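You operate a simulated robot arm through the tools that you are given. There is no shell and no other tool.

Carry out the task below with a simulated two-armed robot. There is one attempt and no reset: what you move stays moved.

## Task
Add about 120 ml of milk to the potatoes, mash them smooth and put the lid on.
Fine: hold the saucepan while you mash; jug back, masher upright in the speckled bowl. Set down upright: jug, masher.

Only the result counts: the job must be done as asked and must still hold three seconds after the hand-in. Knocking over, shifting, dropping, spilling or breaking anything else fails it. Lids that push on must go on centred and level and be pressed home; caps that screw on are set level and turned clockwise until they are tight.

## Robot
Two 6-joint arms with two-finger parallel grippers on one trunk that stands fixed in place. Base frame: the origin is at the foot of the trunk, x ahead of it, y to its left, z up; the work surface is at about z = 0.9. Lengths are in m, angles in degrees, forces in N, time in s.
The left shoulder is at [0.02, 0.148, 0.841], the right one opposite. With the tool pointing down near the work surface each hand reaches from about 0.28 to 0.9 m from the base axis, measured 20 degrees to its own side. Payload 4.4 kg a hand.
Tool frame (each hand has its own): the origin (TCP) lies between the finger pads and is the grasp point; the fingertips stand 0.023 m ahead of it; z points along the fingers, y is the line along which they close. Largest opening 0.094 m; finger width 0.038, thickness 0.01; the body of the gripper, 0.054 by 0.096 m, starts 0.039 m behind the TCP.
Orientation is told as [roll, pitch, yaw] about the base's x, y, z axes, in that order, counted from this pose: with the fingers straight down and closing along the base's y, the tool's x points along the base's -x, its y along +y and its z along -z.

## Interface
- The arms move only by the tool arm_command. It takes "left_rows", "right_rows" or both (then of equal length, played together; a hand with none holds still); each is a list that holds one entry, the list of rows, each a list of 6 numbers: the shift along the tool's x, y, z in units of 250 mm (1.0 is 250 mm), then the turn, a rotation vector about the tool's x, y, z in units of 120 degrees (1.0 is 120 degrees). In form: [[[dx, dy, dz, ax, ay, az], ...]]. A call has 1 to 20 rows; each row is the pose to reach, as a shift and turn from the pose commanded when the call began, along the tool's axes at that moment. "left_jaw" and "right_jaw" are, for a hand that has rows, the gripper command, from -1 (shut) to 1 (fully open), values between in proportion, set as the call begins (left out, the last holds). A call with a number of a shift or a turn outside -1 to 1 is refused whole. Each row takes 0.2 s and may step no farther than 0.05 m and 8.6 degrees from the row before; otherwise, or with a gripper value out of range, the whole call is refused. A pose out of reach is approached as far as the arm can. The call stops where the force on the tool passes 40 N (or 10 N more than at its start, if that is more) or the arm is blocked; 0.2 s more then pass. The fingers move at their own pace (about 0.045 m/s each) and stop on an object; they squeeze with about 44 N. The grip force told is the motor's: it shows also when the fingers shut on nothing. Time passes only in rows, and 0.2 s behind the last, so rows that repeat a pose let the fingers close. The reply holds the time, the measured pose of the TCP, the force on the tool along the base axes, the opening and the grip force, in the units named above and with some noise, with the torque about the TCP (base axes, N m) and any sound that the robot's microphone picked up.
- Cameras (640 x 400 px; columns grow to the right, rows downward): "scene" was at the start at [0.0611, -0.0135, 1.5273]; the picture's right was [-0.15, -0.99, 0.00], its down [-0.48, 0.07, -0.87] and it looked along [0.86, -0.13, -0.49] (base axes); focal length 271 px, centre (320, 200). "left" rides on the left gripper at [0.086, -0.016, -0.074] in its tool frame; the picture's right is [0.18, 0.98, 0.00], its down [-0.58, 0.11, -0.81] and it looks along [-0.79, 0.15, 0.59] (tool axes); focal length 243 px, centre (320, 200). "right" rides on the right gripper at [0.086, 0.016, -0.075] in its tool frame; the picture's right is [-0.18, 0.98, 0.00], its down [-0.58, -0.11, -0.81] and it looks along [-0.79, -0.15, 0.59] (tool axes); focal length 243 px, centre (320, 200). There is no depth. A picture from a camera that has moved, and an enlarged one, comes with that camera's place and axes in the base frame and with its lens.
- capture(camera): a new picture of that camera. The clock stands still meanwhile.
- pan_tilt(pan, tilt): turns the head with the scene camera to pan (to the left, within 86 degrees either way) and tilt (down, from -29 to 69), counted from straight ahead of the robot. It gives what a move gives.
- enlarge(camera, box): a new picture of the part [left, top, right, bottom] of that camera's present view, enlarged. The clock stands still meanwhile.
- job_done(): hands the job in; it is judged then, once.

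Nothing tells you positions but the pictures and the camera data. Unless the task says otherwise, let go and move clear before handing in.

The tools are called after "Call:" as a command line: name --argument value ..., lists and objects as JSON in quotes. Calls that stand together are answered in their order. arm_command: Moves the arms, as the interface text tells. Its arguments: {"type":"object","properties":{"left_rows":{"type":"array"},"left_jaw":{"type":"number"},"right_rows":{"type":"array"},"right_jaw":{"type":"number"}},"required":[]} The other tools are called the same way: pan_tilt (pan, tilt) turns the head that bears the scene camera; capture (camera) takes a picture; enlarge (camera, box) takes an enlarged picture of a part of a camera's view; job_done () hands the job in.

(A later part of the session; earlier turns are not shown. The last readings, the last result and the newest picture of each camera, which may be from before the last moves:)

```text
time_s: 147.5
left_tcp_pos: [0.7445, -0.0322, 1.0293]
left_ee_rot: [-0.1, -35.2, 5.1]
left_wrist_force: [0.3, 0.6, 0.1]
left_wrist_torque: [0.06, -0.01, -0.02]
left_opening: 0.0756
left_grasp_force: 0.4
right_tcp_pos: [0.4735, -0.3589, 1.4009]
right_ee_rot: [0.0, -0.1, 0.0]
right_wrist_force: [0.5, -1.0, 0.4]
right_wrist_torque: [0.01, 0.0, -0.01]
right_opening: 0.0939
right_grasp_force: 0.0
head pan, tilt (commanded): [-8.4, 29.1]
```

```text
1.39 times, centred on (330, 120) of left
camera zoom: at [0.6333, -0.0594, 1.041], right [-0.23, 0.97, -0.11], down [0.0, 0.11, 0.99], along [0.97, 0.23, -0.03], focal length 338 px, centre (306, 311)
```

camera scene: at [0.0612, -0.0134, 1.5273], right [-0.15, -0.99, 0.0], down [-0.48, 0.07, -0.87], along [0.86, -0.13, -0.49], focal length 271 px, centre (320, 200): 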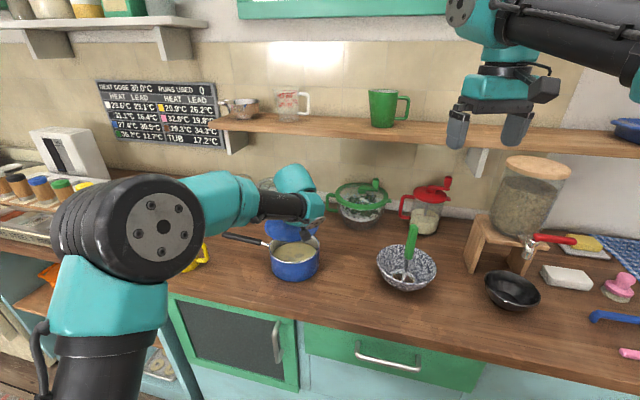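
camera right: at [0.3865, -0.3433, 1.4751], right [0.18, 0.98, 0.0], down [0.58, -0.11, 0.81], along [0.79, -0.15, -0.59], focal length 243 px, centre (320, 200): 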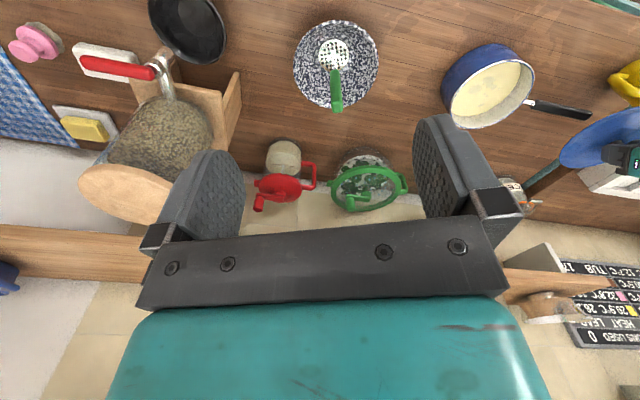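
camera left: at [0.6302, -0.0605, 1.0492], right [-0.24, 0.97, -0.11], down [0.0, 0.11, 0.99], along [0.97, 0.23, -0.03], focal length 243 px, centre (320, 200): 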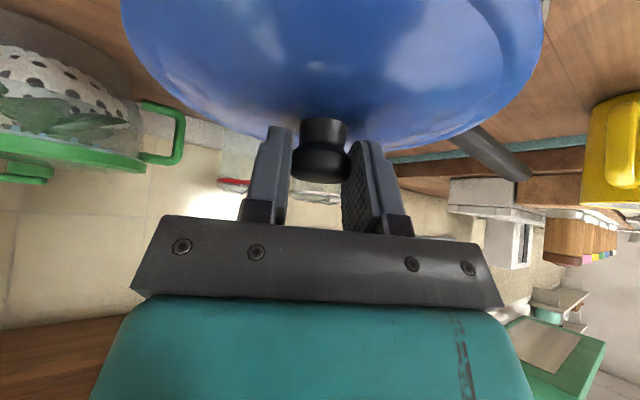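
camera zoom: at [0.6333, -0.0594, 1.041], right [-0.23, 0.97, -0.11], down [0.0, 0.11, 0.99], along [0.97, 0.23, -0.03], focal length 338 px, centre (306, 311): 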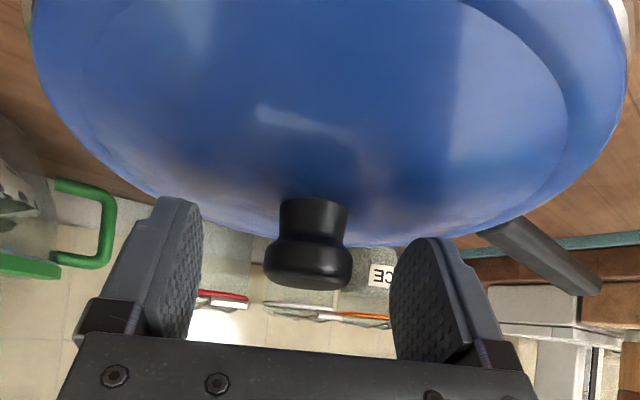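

Call:
arm_command --left_rows '[[[0, 0, -0.08, 0, 0, 0], [0, 0, -0.2, 0, 0, 0], [0, 0, -0.35, 0, 0, 0], [0, 0, -0.5, 0, 0, 0], [0, 0.1, -0.6, 0, 0, 0], [0, 0.25, -0.65, 0, 0, 0], [0, 0.42, -0.65, 0, 0, 0], [0, 0.58, -0.65, 0, 0, 0], [0, 0.58, -0.65, 0, 0, 0]]]' --left_jaw 1

Call:
capture --camera "scene"

Call:
enlarge --camera "scene" --box '[250, 215, 350, 290]'

Call:
enlarge --camera "right" --box '[420, 20, 560, 150]'

Call:
capture --camera "left"

```text
time_s: 149.5
left_tcp_pos: [0.6393, 0.1027, 1.1637]
left_ee_rot: [-0.2, -35.2, 5.0]
left_wrist_force: [-0.5, 0.5, 0.9]
left_wrist_torque: [0.01, 0.02, 0.0]
left_opening: 0.094
left_grasp_force: 0.0
right_tcp_pos: [0.4723, -0.3582, 1.4006]
right_ee_rot: [0.0, -0.1, -0.1]
right_wrist_force: [0.5, -0.5, -0.6]
right_wrist_torque: [0.0, 0.01, 0.0]
right_opening: 0.0938
right_grasp_force: 0.2
head pan, tilt (commanded): [-8.4, 29.1]
```

```text
taken
camera scene: at [0.0612, -0.0136, 1.5273], right [-0.15, -0.99, 0.0], down [-0.48, 0.07, -0.87], along [0.86, -0.13, -0.49], focal length 271 px, centre (320, 200)
```

scene: 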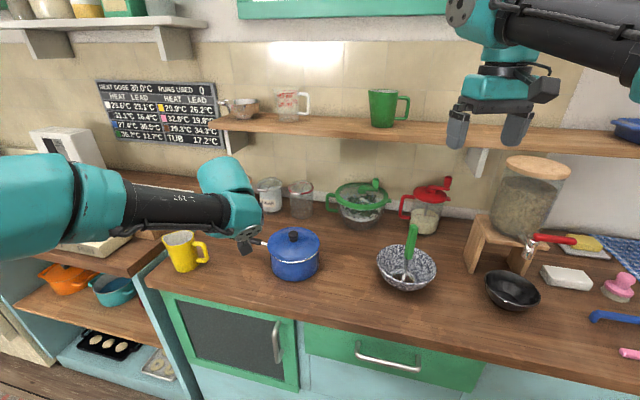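

```text
5.33 times, centred on (300, 252) of scene
camera zoom: at [0.0612, -0.0136, 1.5273], right [-0.15, -0.99, 0.0], down [-0.48, 0.07, -0.87], along [0.86, -0.13, -0.49], focal length 1446 px, centre (427, -80)
```

zoom: 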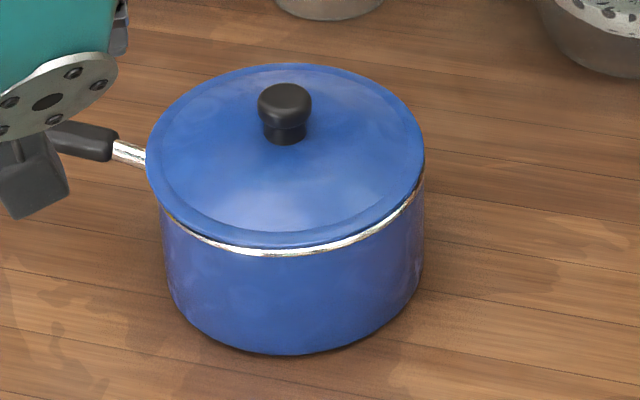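

```text
3.08 times, centred on (490, 85) of right
camera zoom: at [0.3865, -0.3435, 1.475], right [0.18, 0.98, 0.0], down [0.58, -0.11, 0.81], along [0.79, -0.15, -0.59], focal length 746 px, centre (-203, 554)
```

zoom: 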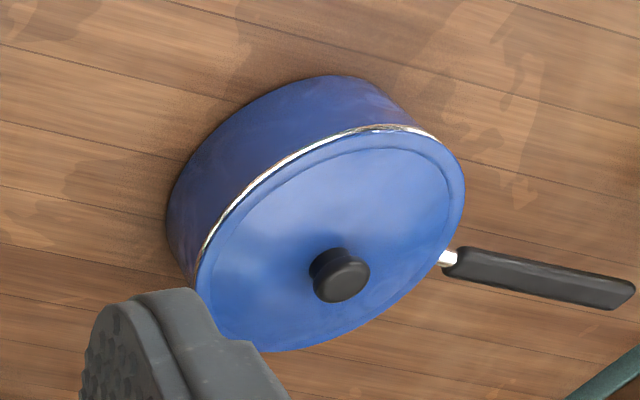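

```text
taken
camera left: at [0.5269, 0.0763, 1.1747], right [-0.23, 0.97, -0.11], down [0.0, 0.11, 0.99], along [0.97, 0.23, -0.03], focal length 243 px, centre (320, 200)
```

left: 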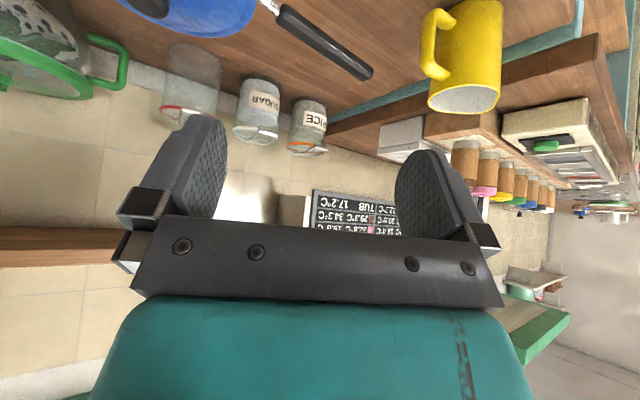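

The lid lies level but seems to be resting on the rim rather than seated, shifted a few millimetres. I measure it closely from both cameras.

Call:
enlarge --camera "scene" --box '[265, 225, 325, 265]'

Call:
enlarge --camera "scene" --box '[267, 240, 297, 270]'

Call:
enlarge --camera "scene" --box '[300, 235, 330, 265]'

Call:
enlarge --camera "right" --box '[455, 50, 525, 140]'

```text
10.00 times, centred on (295, 245) of scene
camera zoom: at [0.0612, -0.0136, 1.5273], right [-0.15, -0.99, 0.0], down [-0.48, 0.07, -0.87], along [0.86, -0.13, -0.49], focal length 2712 px, centre (570, -250)
```

zoom: 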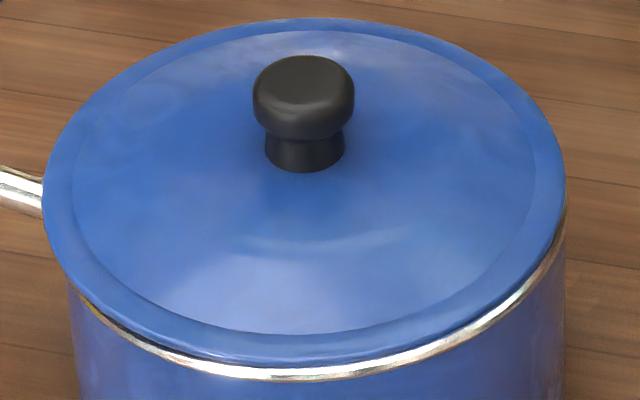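

```text
13.33 times, centred on (282, 255) of scene
camera zoom: at [0.0612, -0.0136, 1.5273], right [-0.15, -0.99, 0.0], down [-0.48, 0.07, -0.87], along [0.86, -0.13, -0.49], focal length 3615 px, centre (827, -533)
```

zoom: 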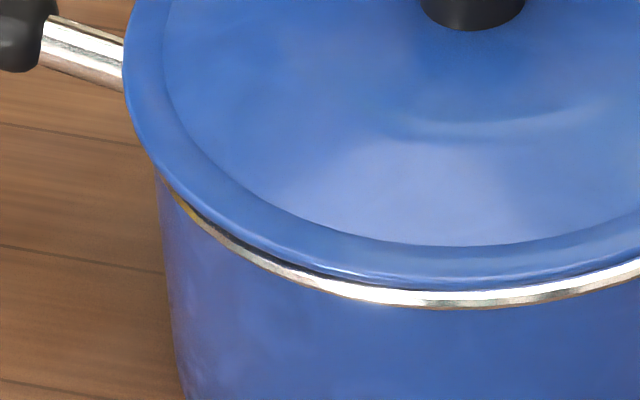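

```text
13.33 times, centred on (315, 250) of scene
camera zoom: at [0.0612, -0.0136, 1.5273], right [-0.15, -0.99, 0.0], down [-0.48, 0.07, -0.87], along [0.86, -0.13, -0.49], focal length 3615 px, centre (387, -467)
```

zoom: 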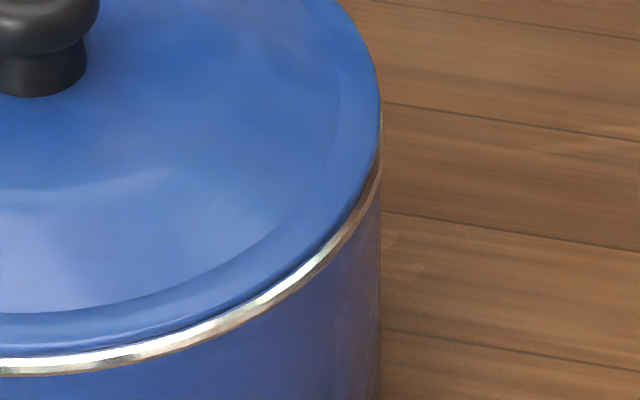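

```text
4.44 times, centred on (490, 95) of right
camera zoom: at [0.3865, -0.3435, 1.475], right [0.18, 0.98, 0.0], down [0.58, -0.11, 0.81], along [0.79, -0.15, -0.59], focal length 1078 px, centre (-436, 667)
```

zoom: 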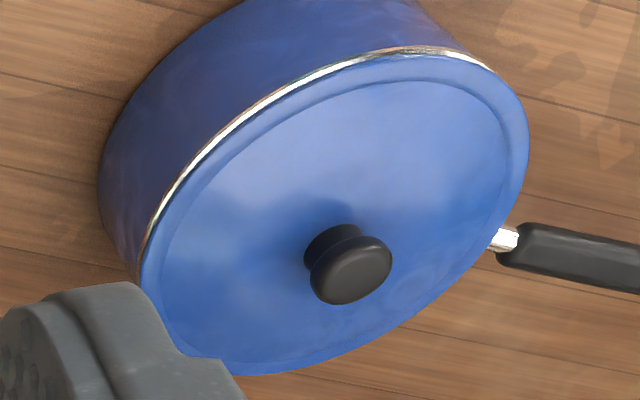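

The lid's plug is resting on the rim (edge about 10 mm too high), offset roughly 3 mm toward +x/+y. I go back the same way to re-grip the knob.

Call:
arm_command --left_rows '[[[0, -0.15, 0, 0, 0, 0], [0, -0.32, 0, 0, 0, 0], [0, -0.48, 0, 0, 0, 0], [0, -0.58, 0, 0, 0, 0], [0, -0.58, 0.15, 0, 0, 0], [0, -0.58, 0.3, 0, 0, 0], [0, -0.58, 0.42, 0, 0, 0], [0, -0.58, 0.52, 0, 0, 0], [0, -0.58, 0.52, 0, 0, 0]]]'

Call:
capture --camera "left"

```text
time_s: 151.5
left_tcp_pos: [0.7287, -0.0347, 1.0572]
left_ee_rot: [-0.2, -35.4, 5.0]
left_wrist_force: [-0.3, -0.8, 0.0]
left_wrist_torque: [0.01, -0.04, 0.03]
left_opening: 0.0938
left_grasp_force: 0.0
right_tcp_pos: [0.473, -0.3586, 1.4002]
right_ee_rot: [0.0, 0.0, 0.0]
right_wrist_force: [0.0, 0.2, -0.5]
right_wrist_torque: [-0.02, -0.03, 0.01]
right_opening: 0.0941
right_grasp_force: 0.0
head pan, tilt (commanded): [-8.4, 29.1]
```

```text
taken
camera left: at [0.6157, -0.0614, 1.0682], right [-0.23, 0.97, -0.11], down [0.0, 0.11, 0.99], along [0.97, 0.23, -0.03], focal length 243 px, centre (320, 200)
```

left: 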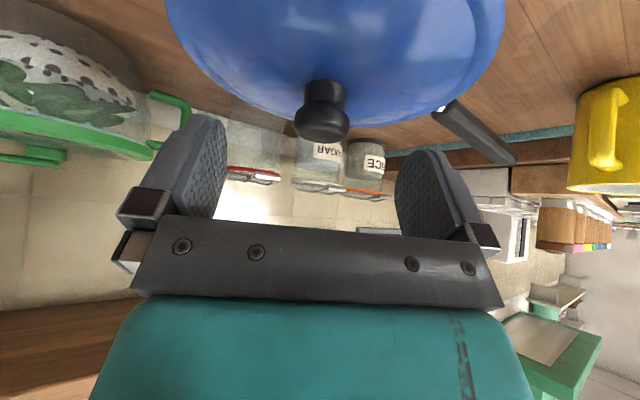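

Call:
arm_command --left_rows '[[[0.004, 0, 0.045, 0, 0, 0], [0.008, 0.001, 0.09, 0, 0, 0], [0.0116, 0.001, 0.127, 0, 0, 0], [0.0116, 0.001, 0.127, 0, 0, 0]]]'

Call:
enlarge --camera "left" --box '[100, 0, 560, 240]'

```text
time_s: 152.5
left_tcp_pos: [0.7426, -0.0314, 1.0285]
left_ee_rot: [-0.2, -35.2, 5.0]
left_wrist_force: [0.1, 0.4, 0.0]
left_wrist_torque: [0.02, 0.0, 0.01]
left_opening: 0.0941
left_grasp_force: 0.1
right_tcp_pos: [0.4728, -0.3585, 1.4004]
right_ee_rot: [0.1, 0.0, -0.1]
right_wrist_force: [0.2, -0.7, -0.2]
right_wrist_torque: [0.02, 0.03, 0.0]
right_opening: 0.0942
right_grasp_force: 0.1
head pan, tilt (commanded): [-8.4, 29.1]
```

```text
1.39 times, centred on (330, 120) of left
camera zoom: at [0.6316, -0.0593, 1.0404], right [-0.23, 0.97, -0.11], down [0.0, 0.11, 0.99], along [0.97, 0.23, -0.03], focal length 338 px, centre (306, 311)
```

zoom: 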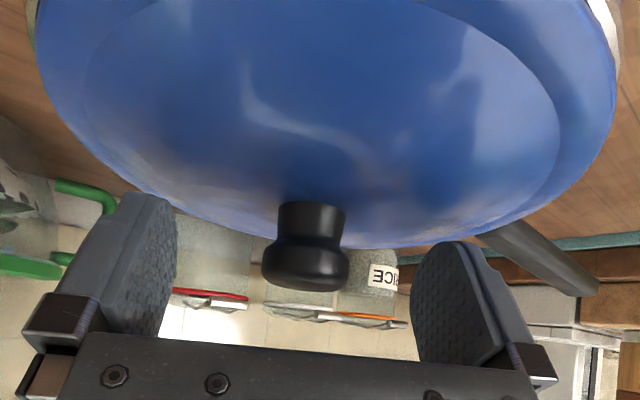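

Call:
arm_command --left_rows '[[[-0.0034, 0, -0.0049, 0, 0, 0], [-0.0034, 0, -0.0049, 0, 0, 0], [-0.0034, 0, -0.0049, 0, 0, 0], [-0.0034, 0, -0.0049, 0, 0, 0], [-0.0034, 0, -0.0049, 0, 0, 0], [-0.0034, 0, -0.0049, 0, 0, 0], [-0.0034, 0, -0.0049, 0, 0, 0]]]' --left_jaw -1

Call:
enlarge --camera "left" --box '[100, 0, 560, 240]'

Call:
enlarge --camera "scene" --box '[265, 225, 325, 265]'

```text
time_s: 154.1
left_tcp_pos: [0.7437, -0.0333, 1.0305]
left_ee_rot: [-0.2, -35.3, 5.1]
left_wrist_force: [-0.3, -0.3, 1.9]
left_wrist_torque: [-0.01, -0.03, -0.08]
left_opening: 0.0292
left_grasp_force: 44.0
right_tcp_pos: [0.472, -0.3582, 1.3999]
right_ee_rot: [0.0, -0.1, 0.0]
right_wrist_force: [0.4, -0.2, -0.9]
right_wrist_torque: [0.0, -0.02, 0.04]
right_opening: 0.0938
right_grasp_force: 0.1
head pan, tilt (commanded): [-8.4, 29.1]
```

```text
1.39 times, centred on (330, 120) of left
camera zoom: at [0.6315, -0.0597, 1.0424], right [-0.23, 0.97, -0.11], down [0.0, 0.11, 0.99], along [0.97, 0.23, -0.03], focal length 338 px, centre (306, 311)
```

zoom: 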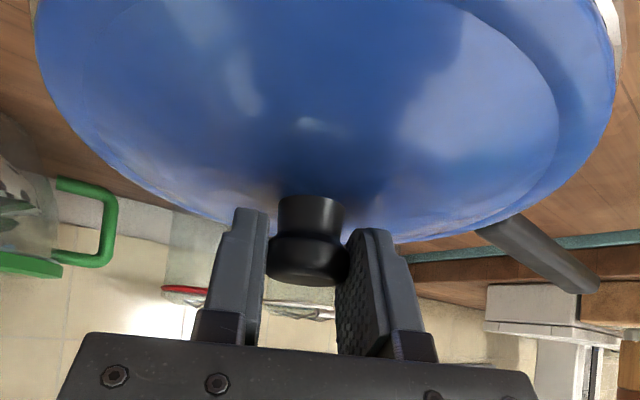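

```text
10.00 times, centred on (295, 245) of scene
camera zoom: at [0.0611, -0.0135, 1.5273], right [-0.15, -0.99, 0.0], down [-0.48, 0.07, -0.87], along [0.86, -0.13, -0.49], focal length 2712 px, centre (570, -250)
```

zoom: 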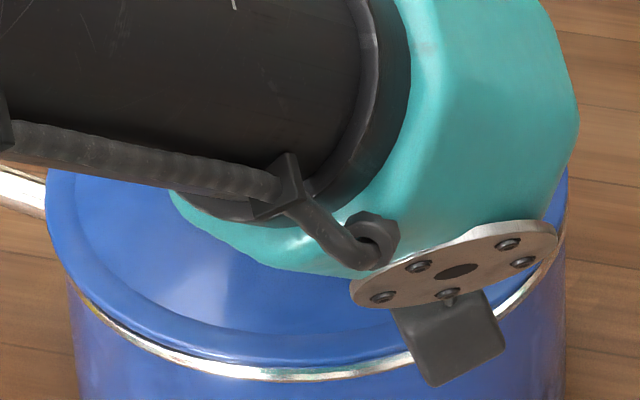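

Gripping pulled the lid about 1.6 mm toward -y already. I press lightly and feel for the seat with small sideways steps.

Call:
arm_command --left_rows '[[[0.0034, 0, 0.0049, 0, 0, 0], [0.0034, 0, 0.0049, 0, 0, 0]]]'

Call:
arm_command --left_rows '[[[0, -0.004, 0, 0, 0, 0], [0, -0.008, 0, 0, 0, 0], [0, -0.008, 0, 0, 0, 0]]]'

```text
time_s: 154.7
left_tcp_pos: [0.7425, -0.0325, 1.0301]
left_ee_rot: [-0.2, -35.4, 5.2]
left_wrist_force: [-3.7, 1.5, 17.5]
left_wrist_torque: [-0.04, 0.49, -0.19]
left_opening: 0.0291
left_grasp_force: 43.8
right_tcp_pos: [0.4722, -0.359, 1.4009]
right_ee_rot: [0.1, 0.0, 0.0]
right_wrist_force: [0.4, 0.1, -0.3]
right_wrist_torque: [0.0, 0.02, -0.02]
right_opening: 0.0939
right_grasp_force: 0.0
head pan, tilt (commanded): [-8.4, 29.1]
```

```text
time_s: 155.5
left_tcp_pos: [0.7432, -0.0359, 1.0289]
left_ee_rot: [-0.2, -35.3, 5.1]
left_wrist_force: [-7.4, 11.1, 19.1]
left_wrist_torque: [0.08, 0.91, -0.07]
left_opening: 0.0294
left_grasp_force: 44.1
right_tcp_pos: [0.4723, -0.3586, 1.4004]
right_ee_rot: [0.0, 0.0, 0.0]
right_wrist_force: [0.0, 0.0, 0.7]
right_wrist_torque: [-0.01, 0.02, 0.02]
right_opening: 0.0939
right_grasp_force: 0.1
head pan, tilt (commanded): [-8.4, 29.1]
```

The centre of pressure is on the near/-y side, so the lid must go a little +x and +y. I step that way.

Call:
arm_command --left_rows '[[[-0.002, 0.006, 0.0015, 0, 0, 0], [-0.0041, 0.0117, 0.0029, 0, 0, 0], [-0.0041, 0.0117, 0.0029, 0, 0, 0]]]'

Call:
arm_command --left_rows '[[[-0.0033, -0.0003, 0.0023, 0, 0, 0], [-0.0033, -0.0003, 0.0023, 0, 0, 0]]]'

```text
time_s: 156.3
left_tcp_pos: [0.7443, -0.0336, 1.0288]
left_ee_rot: [-0.3, -35.3, 5.0]
left_wrist_force: [-7.3, -6.6, 12.3]
left_wrist_torque: [-0.3, 0.84, 0.06]
left_opening: 0.0291
left_grasp_force: 43.9
right_tcp_pos: [0.4721, -0.3595, 1.4013]
right_ee_rot: [-0.1, 0.0, 0.0]
right_wrist_force: [0.0, 1.0, -0.1]
right_wrist_torque: [0.02, -0.01, 0.0]
right_opening: 0.0939
right_grasp_force: 0.0
head pan, tilt (commanded): [-8.4, 29.1]
```

```text
time_s: 156.9
left_tcp_pos: [0.7442, -0.0317, 1.0295]
left_ee_rot: [-0.2, -35.2, 4.9]
left_wrist_force: [-4.8, -6.7, 6.5]
left_wrist_torque: [-0.21, 0.43, -0.01]
left_opening: 0.029
left_grasp_force: 44.2
right_tcp_pos: [0.4744, -0.3585, 1.4017]
right_ee_rot: [0.0, 0.0, -0.1]
right_wrist_force: [0.7, -1.0, -0.1]
right_wrist_torque: [0.01, -0.01, 0.02]
right_opening: 0.094
right_grasp_force: 0.1
head pan, tilt (commanded): [-8.4, 29.1]
```

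Call:
arm_command --left_rows '[[[0.0023, 0, 0.0033, 0, 0, 0], [0.0023, 0, 0.0033, 0, 0, 0]]]'

Call:
arm_command --left_rows '[[[-0.0033, -0.0003, 0.0023, 0, 0, 0], [-0.0033, -0.0003, 0.0023, 0, 0, 0]]]'

Call:
arm_command --left_rows '[[[0.0023, 0, 0.0033, 0, 0, 0], [0.0023, 0, 0.0033, 0, 0, 0]]]'

```text
time_s: 157.5
left_tcp_pos: [0.744, -0.0311, 1.0285]
left_ee_rot: [-0.2, -35.2, 5.2]
left_wrist_force: [-6.2, -4.0, 14.7]
left_wrist_torque: [-0.12, 1.0, 0.01]
left_opening: 0.0291
left_grasp_force: 43.5
right_tcp_pos: [0.4721, -0.3582, 1.4015]
right_ee_rot: [0.0, 0.0, 0.1]
right_wrist_force: [0.2, 0.0, -0.4]
right_wrist_torque: [-0.02, -0.01, 0.01]
right_opening: 0.0942
right_grasp_force: 0.0
head pan, tilt (commanded): [-8.4, 29.1]
```

```text
time_s: 158.1
left_tcp_pos: [0.7445, -0.033, 1.0273]
left_ee_rot: [-0.2, -35.5, 5.0]
left_wrist_force: [-14.8, -2.9, 25.1]
left_wrist_torque: [0.06, 1.41, -0.18]
left_opening: 0.0291
left_grasp_force: 43.7
right_tcp_pos: [0.4725, -0.3589, 1.4013]
right_ee_rot: [0.0, 0.0, 0.0]
right_wrist_force: [0.3, -0.1, -0.3]
right_wrist_torque: [0.01, -0.01, 0.02]
right_opening: 0.094
right_grasp_force: 0.0
head pan, tilt (commanded): [-8.4, 29.1]
```

```text
time_s: 158.6
left_tcp_pos: [0.7453, -0.0325, 1.0288]
left_ee_rot: [-0.3, -35.5, 5.0]
left_wrist_force: [-2.4, -2.1, 5.2]
left_wrist_torque: [-0.12, 0.51, 0.02]
left_opening: 0.029
left_grasp_force: 43.9
right_tcp_pos: [0.4726, -0.3592, 1.4001]
right_ee_rot: [0.0, 0.0, -0.1]
right_wrist_force: [-0.5, 0.6, -0.1]
right_wrist_torque: [0.0, -0.02, 0.0]
right_opening: 0.0939
right_grasp_force: 0.1
head pan, tilt (commanded): [-8.4, 29.1]
stopped in row 2 (left hand): the force on the tool passed its limit at 41 N (the readings are from after the stop); the commanded pose is now the measured one
```

Call:
enlarge --camera "scene" --box '[265, 225, 325, 265]'

Call:
enlarge --camera "left" --box '[100, 0, 560, 240]'

Call:
enlarge --camera "right" --box '[455, 50, 525, 140]'

```text
10.00 times, centred on (295, 245) of scene
camera zoom: at [0.061, -0.0135, 1.5273], right [-0.15, -0.99, 0.0], down [-0.48, 0.07, -0.87], along [0.86, -0.13, -0.49], focal length 2712 px, centre (570, -250)
```

zoom: 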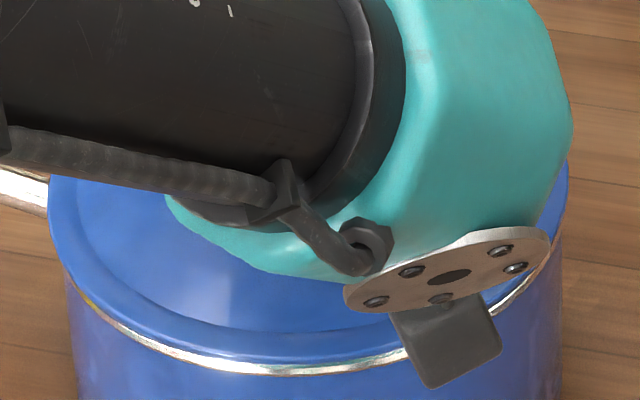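

```text
1.39 times, centred on (330, 120) of left
camera zoom: at [0.6339, -0.0591, 1.0396], right [-0.23, 0.97, -0.11], down [0.0, 0.11, 0.99], along [0.97, 0.23, -0.02], focal length 338 px, centre (306, 311)
```

zoom: 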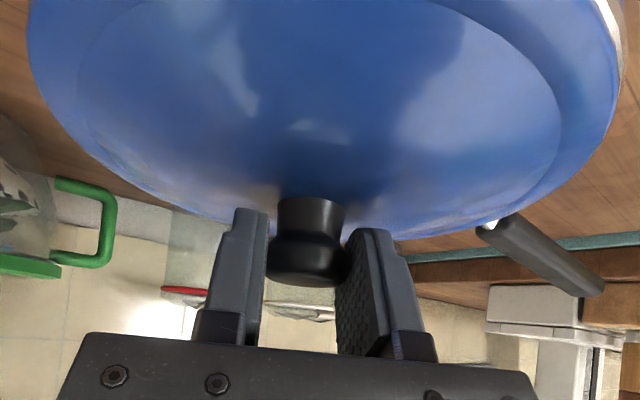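

```text
4.44 times, centred on (490, 95) of right
camera zoom: at [0.3865, -0.3432, 1.475], right [0.18, 0.98, 0.0], down [0.58, -0.11, 0.81], along [0.79, -0.15, -0.59], focal length 1078 px, centre (-436, 667)
```

zoom: 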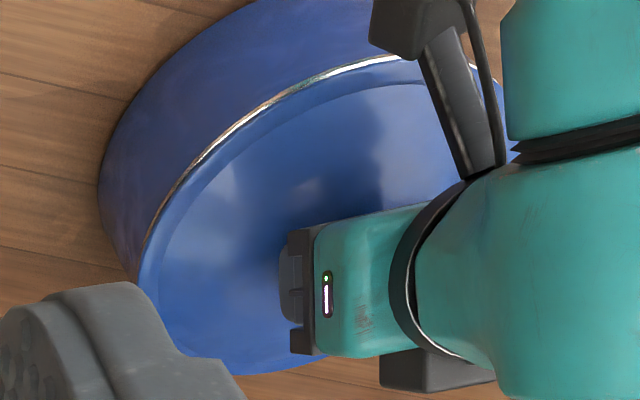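

The lid is tilted a degree or two in the tilted grip, which makes it catch. I'll release it, let it lie level, and come back with the tool pointing straight down, so I can nudge it gently and let it drop in.

Call:
arm_command --left_rows '[[[0, 0, 0, 0, 0, 0], [0, 0, 0, 0, 0, 0], [0, 0, 0, 0, 0, 0], [0, 0, 0, 0, 0, 0], [0, 0, 0, 0, 0, 0]]]' --left_jaw 0.8

Call:
arm_command --left_rows '[[[0, 0, -0.08, 0, 0, 0], [0, 0, -0.2, 0, 0, 0], [0, 0, -0.35, 0, 0, 0], [0, 0, -0.5, 0, 0, 0], [0, 0.1, -0.6, 0, 0, 0], [0, 0.25, -0.65, 0, 0, 0], [0, 0.42, -0.65, 0, 0, 0], [0, 0.58, -0.65, 0, 0, 0], [0, 0.58, -0.65, 0, 0, 0]]]' --left_jaw 1

Call:
enlarge --camera "scene" --box '[265, 225, 325, 265]'

Call:
enlarge --camera "right" --box '[455, 50, 525, 140]'

```text
time_s: 159.8
left_tcp_pos: [0.7452, -0.0314, 1.0273]
left_ee_rot: [-0.2, -35.4, 5.1]
left_wrist_force: [0.3, 0.0, -0.6]
left_wrist_torque: [-0.01, 0.0, 0.02]
left_opening: 0.0848
left_grasp_force: 0.1
right_tcp_pos: [0.4742, -0.3591, 1.4011]
right_ee_rot: [0.0, 0.0, 0.0]
right_wrist_force: [-0.1, 0.6, -0.2]
right_wrist_torque: [0.0, 0.03, 0.0]
right_opening: 0.0937
right_grasp_force: 0.1
head pan, tilt (commanded): [-8.4, 29.1]
```

```text
time_s: 161.8
left_tcp_pos: [0.6405, 0.1034, 1.1611]
left_ee_rot: [-0.2, -35.4, 5.0]
left_wrist_force: [-1.0, -1.1, -0.2]
left_wrist_torque: [0.01, -0.03, 0.03]
left_opening: 0.0939
left_grasp_force: 0.0
right_tcp_pos: [0.4732, -0.3581, 1.401]
right_ee_rot: [0.0, 0.0, 0.0]
right_wrist_force: [-0.8, 0.9, -0.5]
right_wrist_torque: [0.0, -0.02, 0.04]
right_opening: 0.094
right_grasp_force: 0.0
head pan, tilt (commanded): [-8.4, 29.1]
```

```text
10.00 times, centred on (295, 245) of scene
camera zoom: at [0.0612, -0.0136, 1.5273], right [-0.15, -0.99, 0.0], down [-0.48, 0.07, -0.87], along [0.86, -0.13, -0.49], focal length 2712 px, centre (570, -250)
```

zoom: 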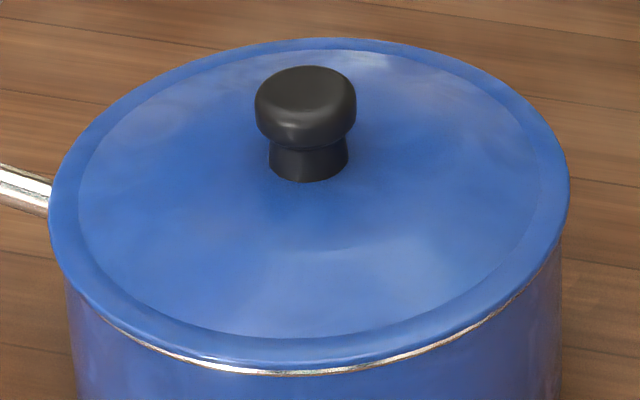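

```text
4.44 times, centred on (490, 95) of right
camera zoom: at [0.3865, -0.3434, 1.475], right [0.18, 0.98, 0.0], down [0.58, -0.11, 0.81], along [0.79, -0.15, -0.59], focal length 1078 px, centre (-436, 667)
```

zoom: 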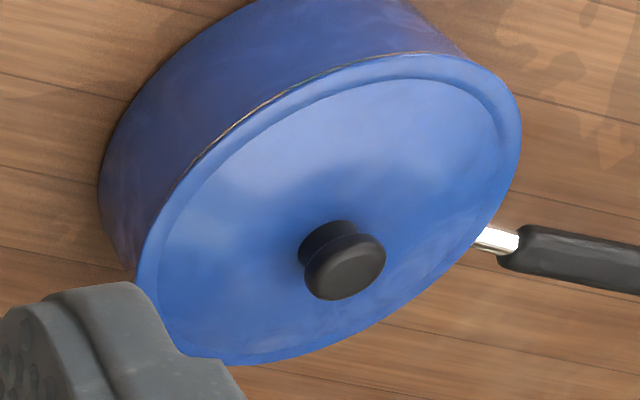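

Good: on release the lid dropped on the far side and is now much closer to seated; only the near edge seems up. I bring the left camera low in front of the pan to see the gap.

Call:
arm_command --left_rows '[[[0.077, -0.066, 0.053, 0, 0, 0], [0.153, -0.132, 0.106, 0, 0, 0], [0.23, -0.199, 0.159, 0, 0, 0], [0.307, -0.265, 0.212, 0, 0, 0], [0.383, -0.331, 0.265, 0, 0, 0], [0.46, -0.397, 0.318, 0, 0, 0], [0.46, -0.397, 0.318, 0, 0, 0]]]'

Call:
capture --camera "left"

Call:
enlarge --camera "left" --box '[200, 60, 440, 220]'

```text
time_s: 163.4
left_tcp_pos: [0.6009, 0.0019, 1.0286]
left_ee_rot: [-0.3, -35.5, 5.1]
left_wrist_force: [-0.3, 0.5, -0.1]
left_wrist_torque: [-0.01, -0.04, 0.03]
left_opening: 0.0943
left_grasp_force: 0.0
right_tcp_pos: [0.4728, -0.3588, 1.3999]
right_ee_rot: [0.0, 0.0, 0.0]
right_wrist_force: [0.2, -0.2, 0.3]
right_wrist_torque: [-0.01, -0.03, -0.02]
right_opening: 0.0939
right_grasp_force: 0.1
head pan, tilt (commanded): [-8.4, 29.1]
```

```text
taken
camera left: at [0.4889, -0.0255, 1.04], right [-0.23, 0.97, -0.11], down [0.0, 0.11, 0.99], along [0.97, 0.23, -0.02], focal length 243 px, centre (320, 200)
```

left: 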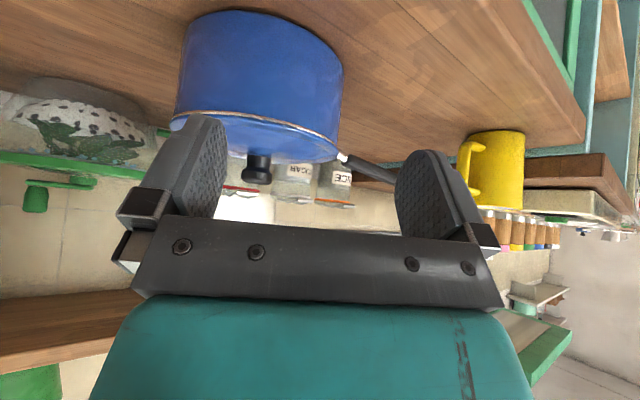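

```text
2.50 times, centred on (320, 140) of left
camera zoom: at [0.4889, -0.0255, 1.04], right [-0.23, 0.97, -0.11], down [0.0, 0.11, 0.99], along [0.97, 0.23, -0.02], focal length 606 px, centre (320, 350)
```

zoom: 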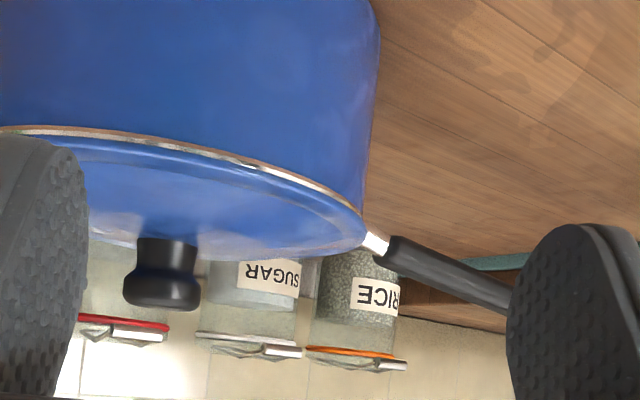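

Call:
enlarge --camera "left" --box '[170, 90, 350, 200]'

Call:
enlarge --camera "left" --box '[220, 95, 350, 175]'

```text
3.56 times, centred on (260, 145) of left
camera zoom: at [0.4889, -0.0255, 1.04], right [-0.23, 0.97, -0.11], down [0.0, 0.11, 0.99], along [0.97, 0.23, -0.02], focal length 863 px, centre (533, 396)
```

zoom: 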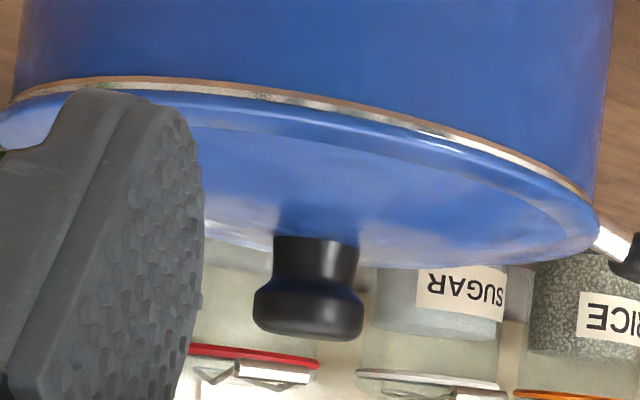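

```text
4.92 times, centred on (285, 135) of left
camera zoom: at [0.4889, -0.0255, 1.04], right [-0.23, 0.97, -0.11], down [0.0, 0.11, 0.99], along [0.97, 0.23, -0.02], focal length 1194 px, centre (492, 520)
```

zoom: 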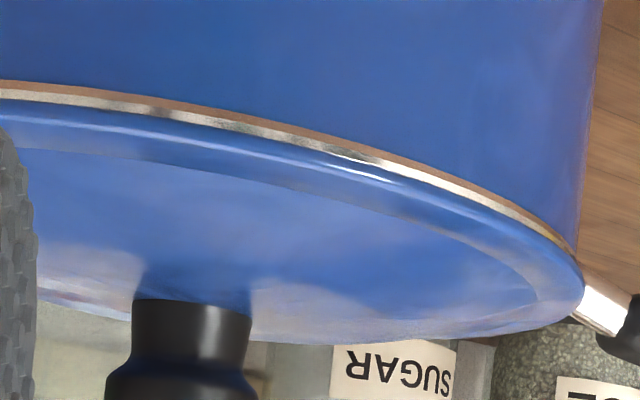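

Call:
enlarge --camera "scene" --box '[285, 255, 305, 268]'

Call:
enlarge --camera "scene" --box '[264, 236, 284, 262]'

Call:
enlarge --camera "scene" --box '[306, 236, 326, 262]'

Call:
enlarge --camera "left" --box '[300, 120, 350, 170]'

```text
16.00 times, centred on (295, 262) of scene
camera zoom: at [0.0611, -0.0134, 1.5273], right [-0.15, -0.99, 0.0], down [-0.48, 0.07, -0.87], along [0.86, -0.13, -0.49], focal length 4338 px, centre (720, -784)
```

zoom: 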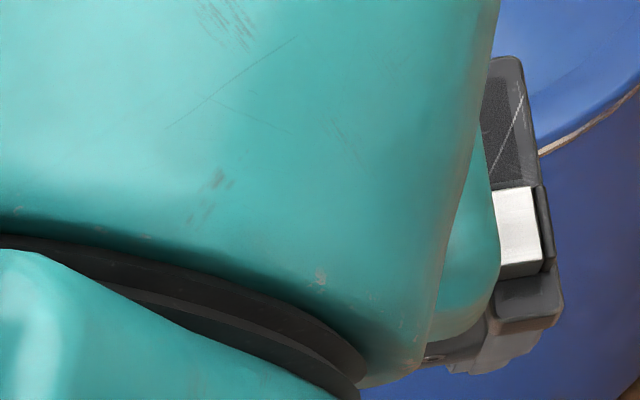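

```text
15.38 times, centred on (274, 249) of scene
camera zoom: at [0.0611, -0.0134, 1.5273], right [-0.15, -0.99, 0.0], down [-0.48, 0.07, -0.87], along [0.86, -0.13, -0.49], focal length 4172 px, centre (1028, -554)
```

zoom: 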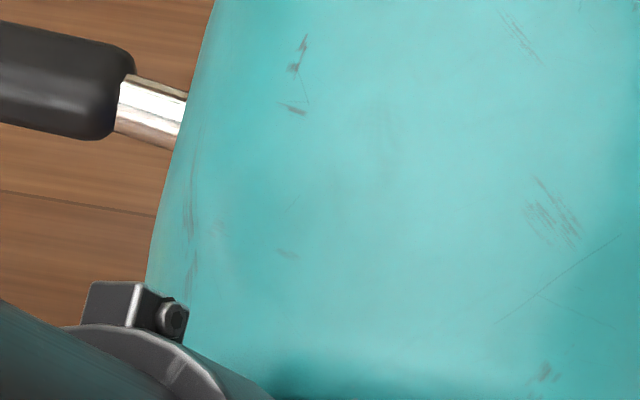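

```text
15.38 times, centred on (316, 249) of scene
camera zoom: at [0.0611, -0.0134, 1.5273], right [-0.15, -0.99, 0.0], down [-0.48, 0.07, -0.87], along [0.86, -0.13, -0.49], focal length 4172 px, centre (382, -554)
```

zoom: 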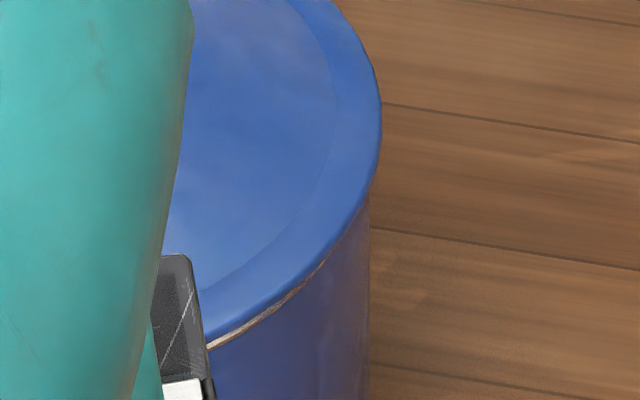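

```text
8.00 times, centred on (325, 145) of left
camera zoom: at [0.4889, -0.0255, 1.04], right [-0.23, 0.97, -0.11], down [0.0, 0.11, 0.99], along [0.97, 0.23, -0.02], focal length 1941 px, centre (280, 640)
```

zoom: 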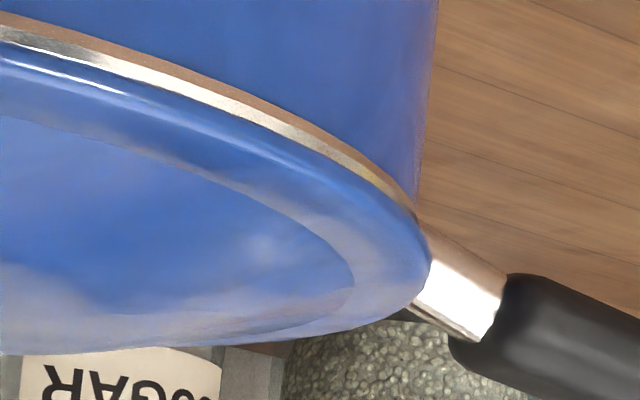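

The lid's edge now sits right on the silver bead at the front and looks level. I'll turn the left tool straight down, jaws closing along x, to centre the knob and then press it home from above.

Call:
arm_command --left_rows '[[[-0.08, 0.024, -0.11, 0, 0, 0], [-0.16, 0.048, -0.22, 0, 0, 0], [-0.24, 0.072, -0.33, 0, 0, 0], [-0.32, 0.096, -0.44, 0, 0, 0], [-0.403, 0.12, -0.548, 0, 0, 0], [-0.403, 0.12, -0.548, 0, 0, 0]]]'

Call:
arm_command --left_rows '[[[0, 0, 0, 0, 0.06, 0], [0, 0, 0, 0, 0.12, 0], [0, 0, 0, 0, 0.18, 0], [0, 0, 0, 0, 0.24, 0], [0, 0, 0, 0, 0.295, 0], [0, 0, 0, 0, 0.295, 0]]]'

Call:
arm_command --left_rows '[[[0, 0, 0, 0, 0, 0.068], [0, 0, 0, 0, 0, 0.136], [0, 0, 0, 0, 0, 0.204], [0, 0, 0, 0, 0, 0.272], [0, 0, 0, 0, 0, 0.34], [0, 0, 0, 0, 0, 0.408], [0, 0, 0, 0, 0, 0.476], [0, 0, 0, 0, 0, 0.544], [0, 0, 0, 0, 0, 0.612], [0, 0, 0, 0, 0, 0.68], [0, 0, 0, 0, 0, 0.748], [0, 0, 0, 0, 0, 0.79], [0, 0, 0, 0, 0, 0.79]]]'

Call:
enlarge --camera "scene" --box '[265, 225, 325, 265]'

```text
time_s: 164.8
left_tcp_pos: [0.6017, 0.0294, 1.2001]
left_ee_rot: [-0.3, -35.4, 5.0]
left_wrist_force: [0.4, -0.6, 0.6]
left_wrist_torque: [-0.02, -0.02, 0.0]
left_opening: 0.0937
left_grasp_force: 0.1
right_tcp_pos: [0.4731, -0.3582, 1.3996]
right_ee_rot: [0.0, 0.1, 0.0]
right_wrist_force: [-0.7, 0.8, -0.1]
right_wrist_torque: [-0.01, -0.04, 0.01]
right_opening: 0.094
right_grasp_force: 0.1
head pan, tilt (commanded): [-8.4, 29.1]
```

```text
time_s: 166.2
left_tcp_pos: [0.6005, 0.0322, 1.2003]
left_ee_rot: [-0.1, 0.1, 4.8]
left_wrist_force: [1.2, -0.7, -0.7]
left_wrist_torque: [0.03, 0.01, 0.02]
left_opening: 0.0943
left_grasp_force: 0.1
right_tcp_pos: [0.4722, -0.3597, 1.3999]
right_ee_rot: [-0.1, 0.0, 0.0]
right_wrist_force: [-1.0, 1.0, -0.3]
right_wrist_torque: [0.02, 0.04, 0.01]
right_opening: 0.094
right_grasp_force: 0.1
head pan, tilt (commanded): [-8.4, 29.1]
```

```text
time_s: 169.0
left_tcp_pos: [0.5989, 0.0312, 1.1983]
left_ee_rot: [0.1, -0.2, -89.9]
left_wrist_force: [0.0, 0.1, 0.2]
left_wrist_torque: [0.05, 0.03, -0.02]
left_opening: 0.0943
left_grasp_force: 0.1
right_tcp_pos: [0.4733, -0.3584, 1.3999]
right_ee_rot: [-0.1, 0.0, -0.1]
right_wrist_force: [0.2, 0.0, -0.7]
right_wrist_torque: [-0.01, -0.01, 0.05]
right_opening: 0.0942
right_grasp_force: 0.0
head pan, tilt (commanded): [-8.4, 29.1]
```

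```text
10.00 times, centred on (295, 245) of scene
camera zoom: at [0.0611, -0.0135, 1.5273], right [-0.15, -0.99, 0.0], down [-0.48, 0.07, -0.87], along [0.86, -0.13, -0.49], focal length 2712 px, centre (570, -250)
```

zoom: 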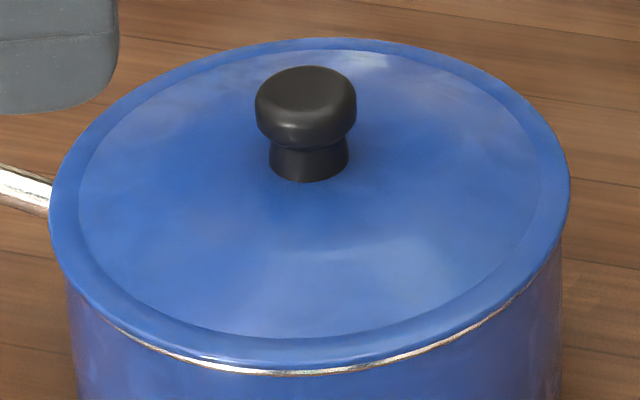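

Call:
arm_command --left_rows '[[[-0.04, 0.1, 0.05, 0, 0, 0], [-0.085, 0.2, 0.1, 0, 0, 0], [-0.13, 0.3, 0.16, 0, 0, 0], [-0.17, 0.4, 0.21, 0, 0, 0], [-0.215, 0.5, 0.27, 0, 0, 0], [-0.255, 0.587, 0.32, 0, 0, 0], [-0.255, 0.587, 0.32, 0, 0, 0]]]'

Call:
capture --camera "left"

Call:
enlarge --camera "left" --box '[200, 60, 440, 220]'

```text
time_s: 170.6
left_tcp_pos: [0.7475, -0.0319, 1.119]
left_ee_rot: [0.0, -0.2, -89.9]
left_wrist_force: [0.0, -0.6, -0.2]
left_wrist_torque: [-0.01, -0.01, 0.0]
left_opening: 0.0938
left_grasp_force: 0.1
right_tcp_pos: [0.4731, -0.3586, 1.4003]
right_ee_rot: [0.0, 0.0, 0.0]
right_wrist_force: [-1.3, 0.3, -0.2]
right_wrist_torque: [-0.01, -0.05, -0.01]
right_opening: 0.0941
right_grasp_force: 0.1
head pan, tilt (commanded): [-8.4, 29.1]
```

```text
taken
camera left: at [0.7322, 0.0541, 1.1939], right [0.98, 0.19, 0.0], down [0.11, -0.58, 0.81], along [0.15, -0.79, -0.59], focal length 243 px, centre (320, 200)
```

left: 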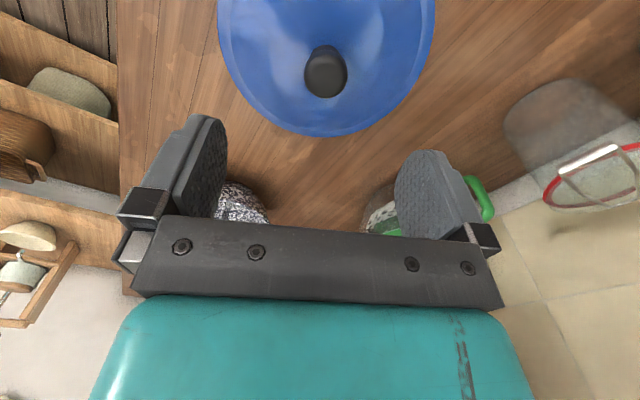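

```text
2.50 times, centred on (320, 140) of left
camera zoom: at [0.7322, 0.0541, 1.1939], right [0.98, 0.19, 0.0], down [0.11, -0.58, 0.81], along [0.15, -0.79, -0.59], focal length 606 px, centre (320, 350)
```

zoom: 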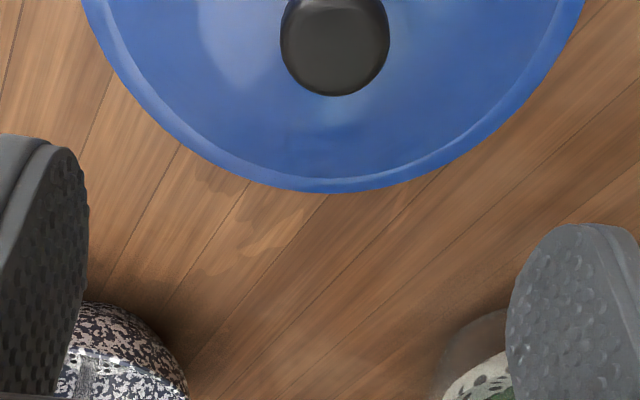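

From above the knob is at about (0.753, -0.032). I go down around it with the jaws along x, centred at x = 0.7495, and close them only to just over the knob's width to nudge it.

Call:
arm_command --left_rows '[[[0, 0.004, 0.07, 0, 0, 0], [0, 0.008, 0.15, 0, 0, 0], [0, 0.008, 0.23, 0, 0, 0], [0, 0.008, 0.3, 0, 0, 0], [0, 0.008, 0.34, 0, 0, 0], [0, 0.008, 0.36, 0, 0, 0], [0, 0.008, 0.36, 0, 0, 0]]]'

Call:
enlarge --camera "left" --box '[140, 0, 500, 240]'

Call:
enlarge --camera "scene" --box '[265, 225, 325, 265]'

```text
time_s: 172.2
left_tcp_pos: [0.7513, -0.0323, 1.0288]
left_ee_rot: [0.0, -0.3, -90.0]
left_wrist_force: [0.4, 0.0, 0.0]
left_wrist_torque: [0.01, -0.01, -0.01]
left_opening: 0.0939
left_grasp_force: 0.0
right_tcp_pos: [0.4736, -0.3582, 1.4011]
right_ee_rot: [0.0, 0.0, 0.0]
right_wrist_force: [0.2, 0.0, -0.3]
right_wrist_torque: [0.01, -0.01, 0.02]
right_opening: 0.0942
right_grasp_force: 0.1
head pan, tilt (commanded): [-8.4, 29.1]
```

```text
1.67 times, centred on (320, 120) of left
camera zoom: at [0.7343, 0.0535, 1.1032], right [0.98, 0.19, 0.0], down [0.11, -0.58, 0.81], along [0.15, -0.79, -0.59], focal length 404 px, centre (320, 333)
```

zoom: 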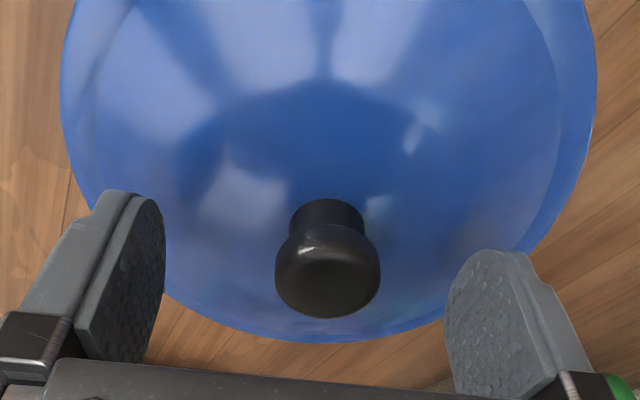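

```text
10.00 times, centred on (295, 245) of scene
camera zoom: at [0.0611, -0.0135, 1.5273], right [-0.15, -0.99, 0.0], down [-0.48, 0.07, -0.87], along [0.86, -0.13, -0.49], focal length 2712 px, centre (570, -250)
```

zoom: 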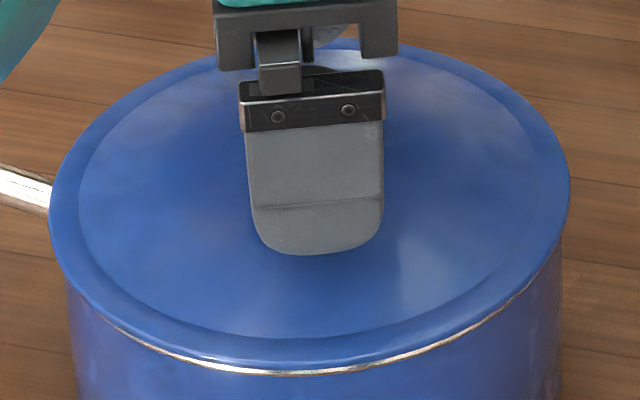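

Call:
arm_command --left_rows '[[[0, 0, 0, 0, 0, 0], [0, 0, 0, 0, 0, 0], [0, 0, 0, 0, 0, 0], [0, 0, 0, 0, 0, 0], [0, 0, 0, 0, 0, 0], [0, 0, 0, 0, 0, 0]]]' --left_jaw -0.33

Call:
enlarge --camera "left" --box '[140, 0, 500, 240]'

Call:
enlarge --camera "scene" --box '[265, 225, 325, 265]'

```text
time_s: 173.6
left_tcp_pos: [0.7497, -0.0323, 1.0292]
left_ee_rot: [0.0, -0.2, -89.9]
left_wrist_force: [1.0, 0.0, 0.4]
left_wrist_torque: [0.0, -0.02, 0.03]
left_opening: 0.0318
left_grasp_force: 0.1
right_tcp_pos: [0.4739, -0.3594, 1.4005]
right_ee_rot: [0.1, 0.1, 0.0]
right_wrist_force: [-0.2, 0.3, 0.1]
right_wrist_torque: [0.03, 0.01, 0.02]
right_opening: 0.0941
right_grasp_force: 0.1
head pan, tilt (commanded): [-8.4, 29.1]
```

```text
1.67 times, centred on (320, 120) of left
camera zoom: at [0.7343, 0.0534, 1.1034], right [0.98, 0.19, 0.0], down [0.11, -0.58, 0.81], along [0.15, -0.79, -0.59], focal length 404 px, centre (320, 333)
```

zoom: 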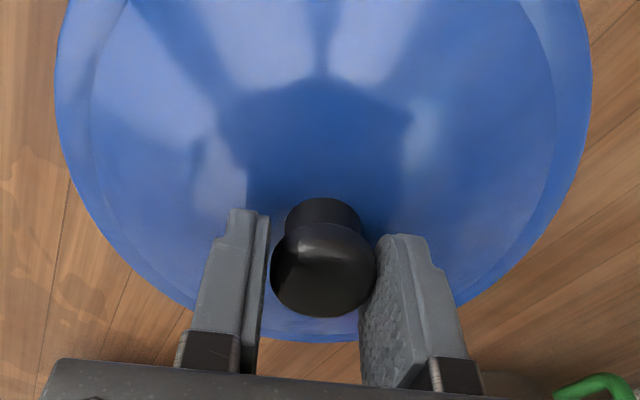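

```text
10.00 times, centred on (295, 245) of scene
camera zoom: at [0.0611, -0.0135, 1.5273], right [-0.15, -0.99, 0.0], down [-0.48, 0.07, -0.87], along [0.86, -0.13, -0.49], focal length 2712 px, centre (570, -250)
```

zoom: 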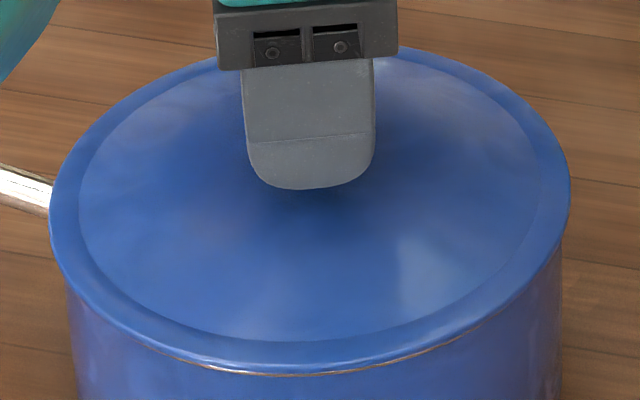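

The lid slid easily and the visible silver shrank. I nudge 1.5 mm further toward the robot.

Call:
arm_command --left_rows '[[[0, -0.003, 0, 0, 0, 0], [0, -0.006, 0, 0, 0, 0], [0, -0.006, 0, 0, 0, 0]]]'

Call:
enlarge --camera "scene" --box '[265, 225, 325, 265]'

Call:
enlarge --camera "right" --box '[455, 50, 525, 140]'

```text
time_s: 174.4
left_tcp_pos: [0.7488, -0.0318, 1.0298]
left_ee_rot: [0.0, -0.3, -89.9]
left_wrist_force: [0.2, 0.0, 1.4]
left_wrist_torque: [0.0, 0.02, 0.0]
left_opening: 0.0315
left_grasp_force: 0.7
right_tcp_pos: [0.473, -0.3591, 1.401]
right_ee_rot: [0.1, -0.1, 0.0]
right_wrist_force: [0.0, 0.0, 1.1]
right_wrist_torque: [-0.05, -0.02, 0.01]
right_opening: 0.0941
right_grasp_force: 0.1
head pan, tilt (commanded): [-8.4, 29.1]
```

```text
10.00 times, centred on (295, 245) of scene
camera zoom: at [0.0611, -0.0135, 1.5273], right [-0.15, -0.99, 0.0], down [-0.48, 0.07, -0.87], along [0.86, -0.13, -0.49], focal length 2712 px, centre (570, -250)
```

zoom: 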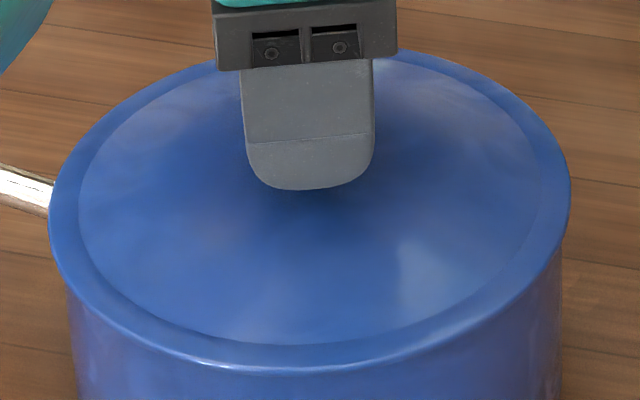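

```text
4.44 times, centred on (490, 95) of right
camera zoom: at [0.3865, -0.3433, 1.4751], right [0.18, 0.98, 0.0], down [0.58, -0.11, 0.81], along [0.79, -0.15, -0.59], focal length 1078 px, centre (-436, 667)
```

zoom: 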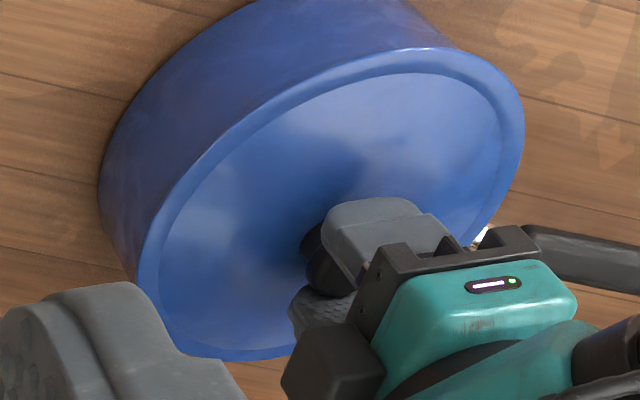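

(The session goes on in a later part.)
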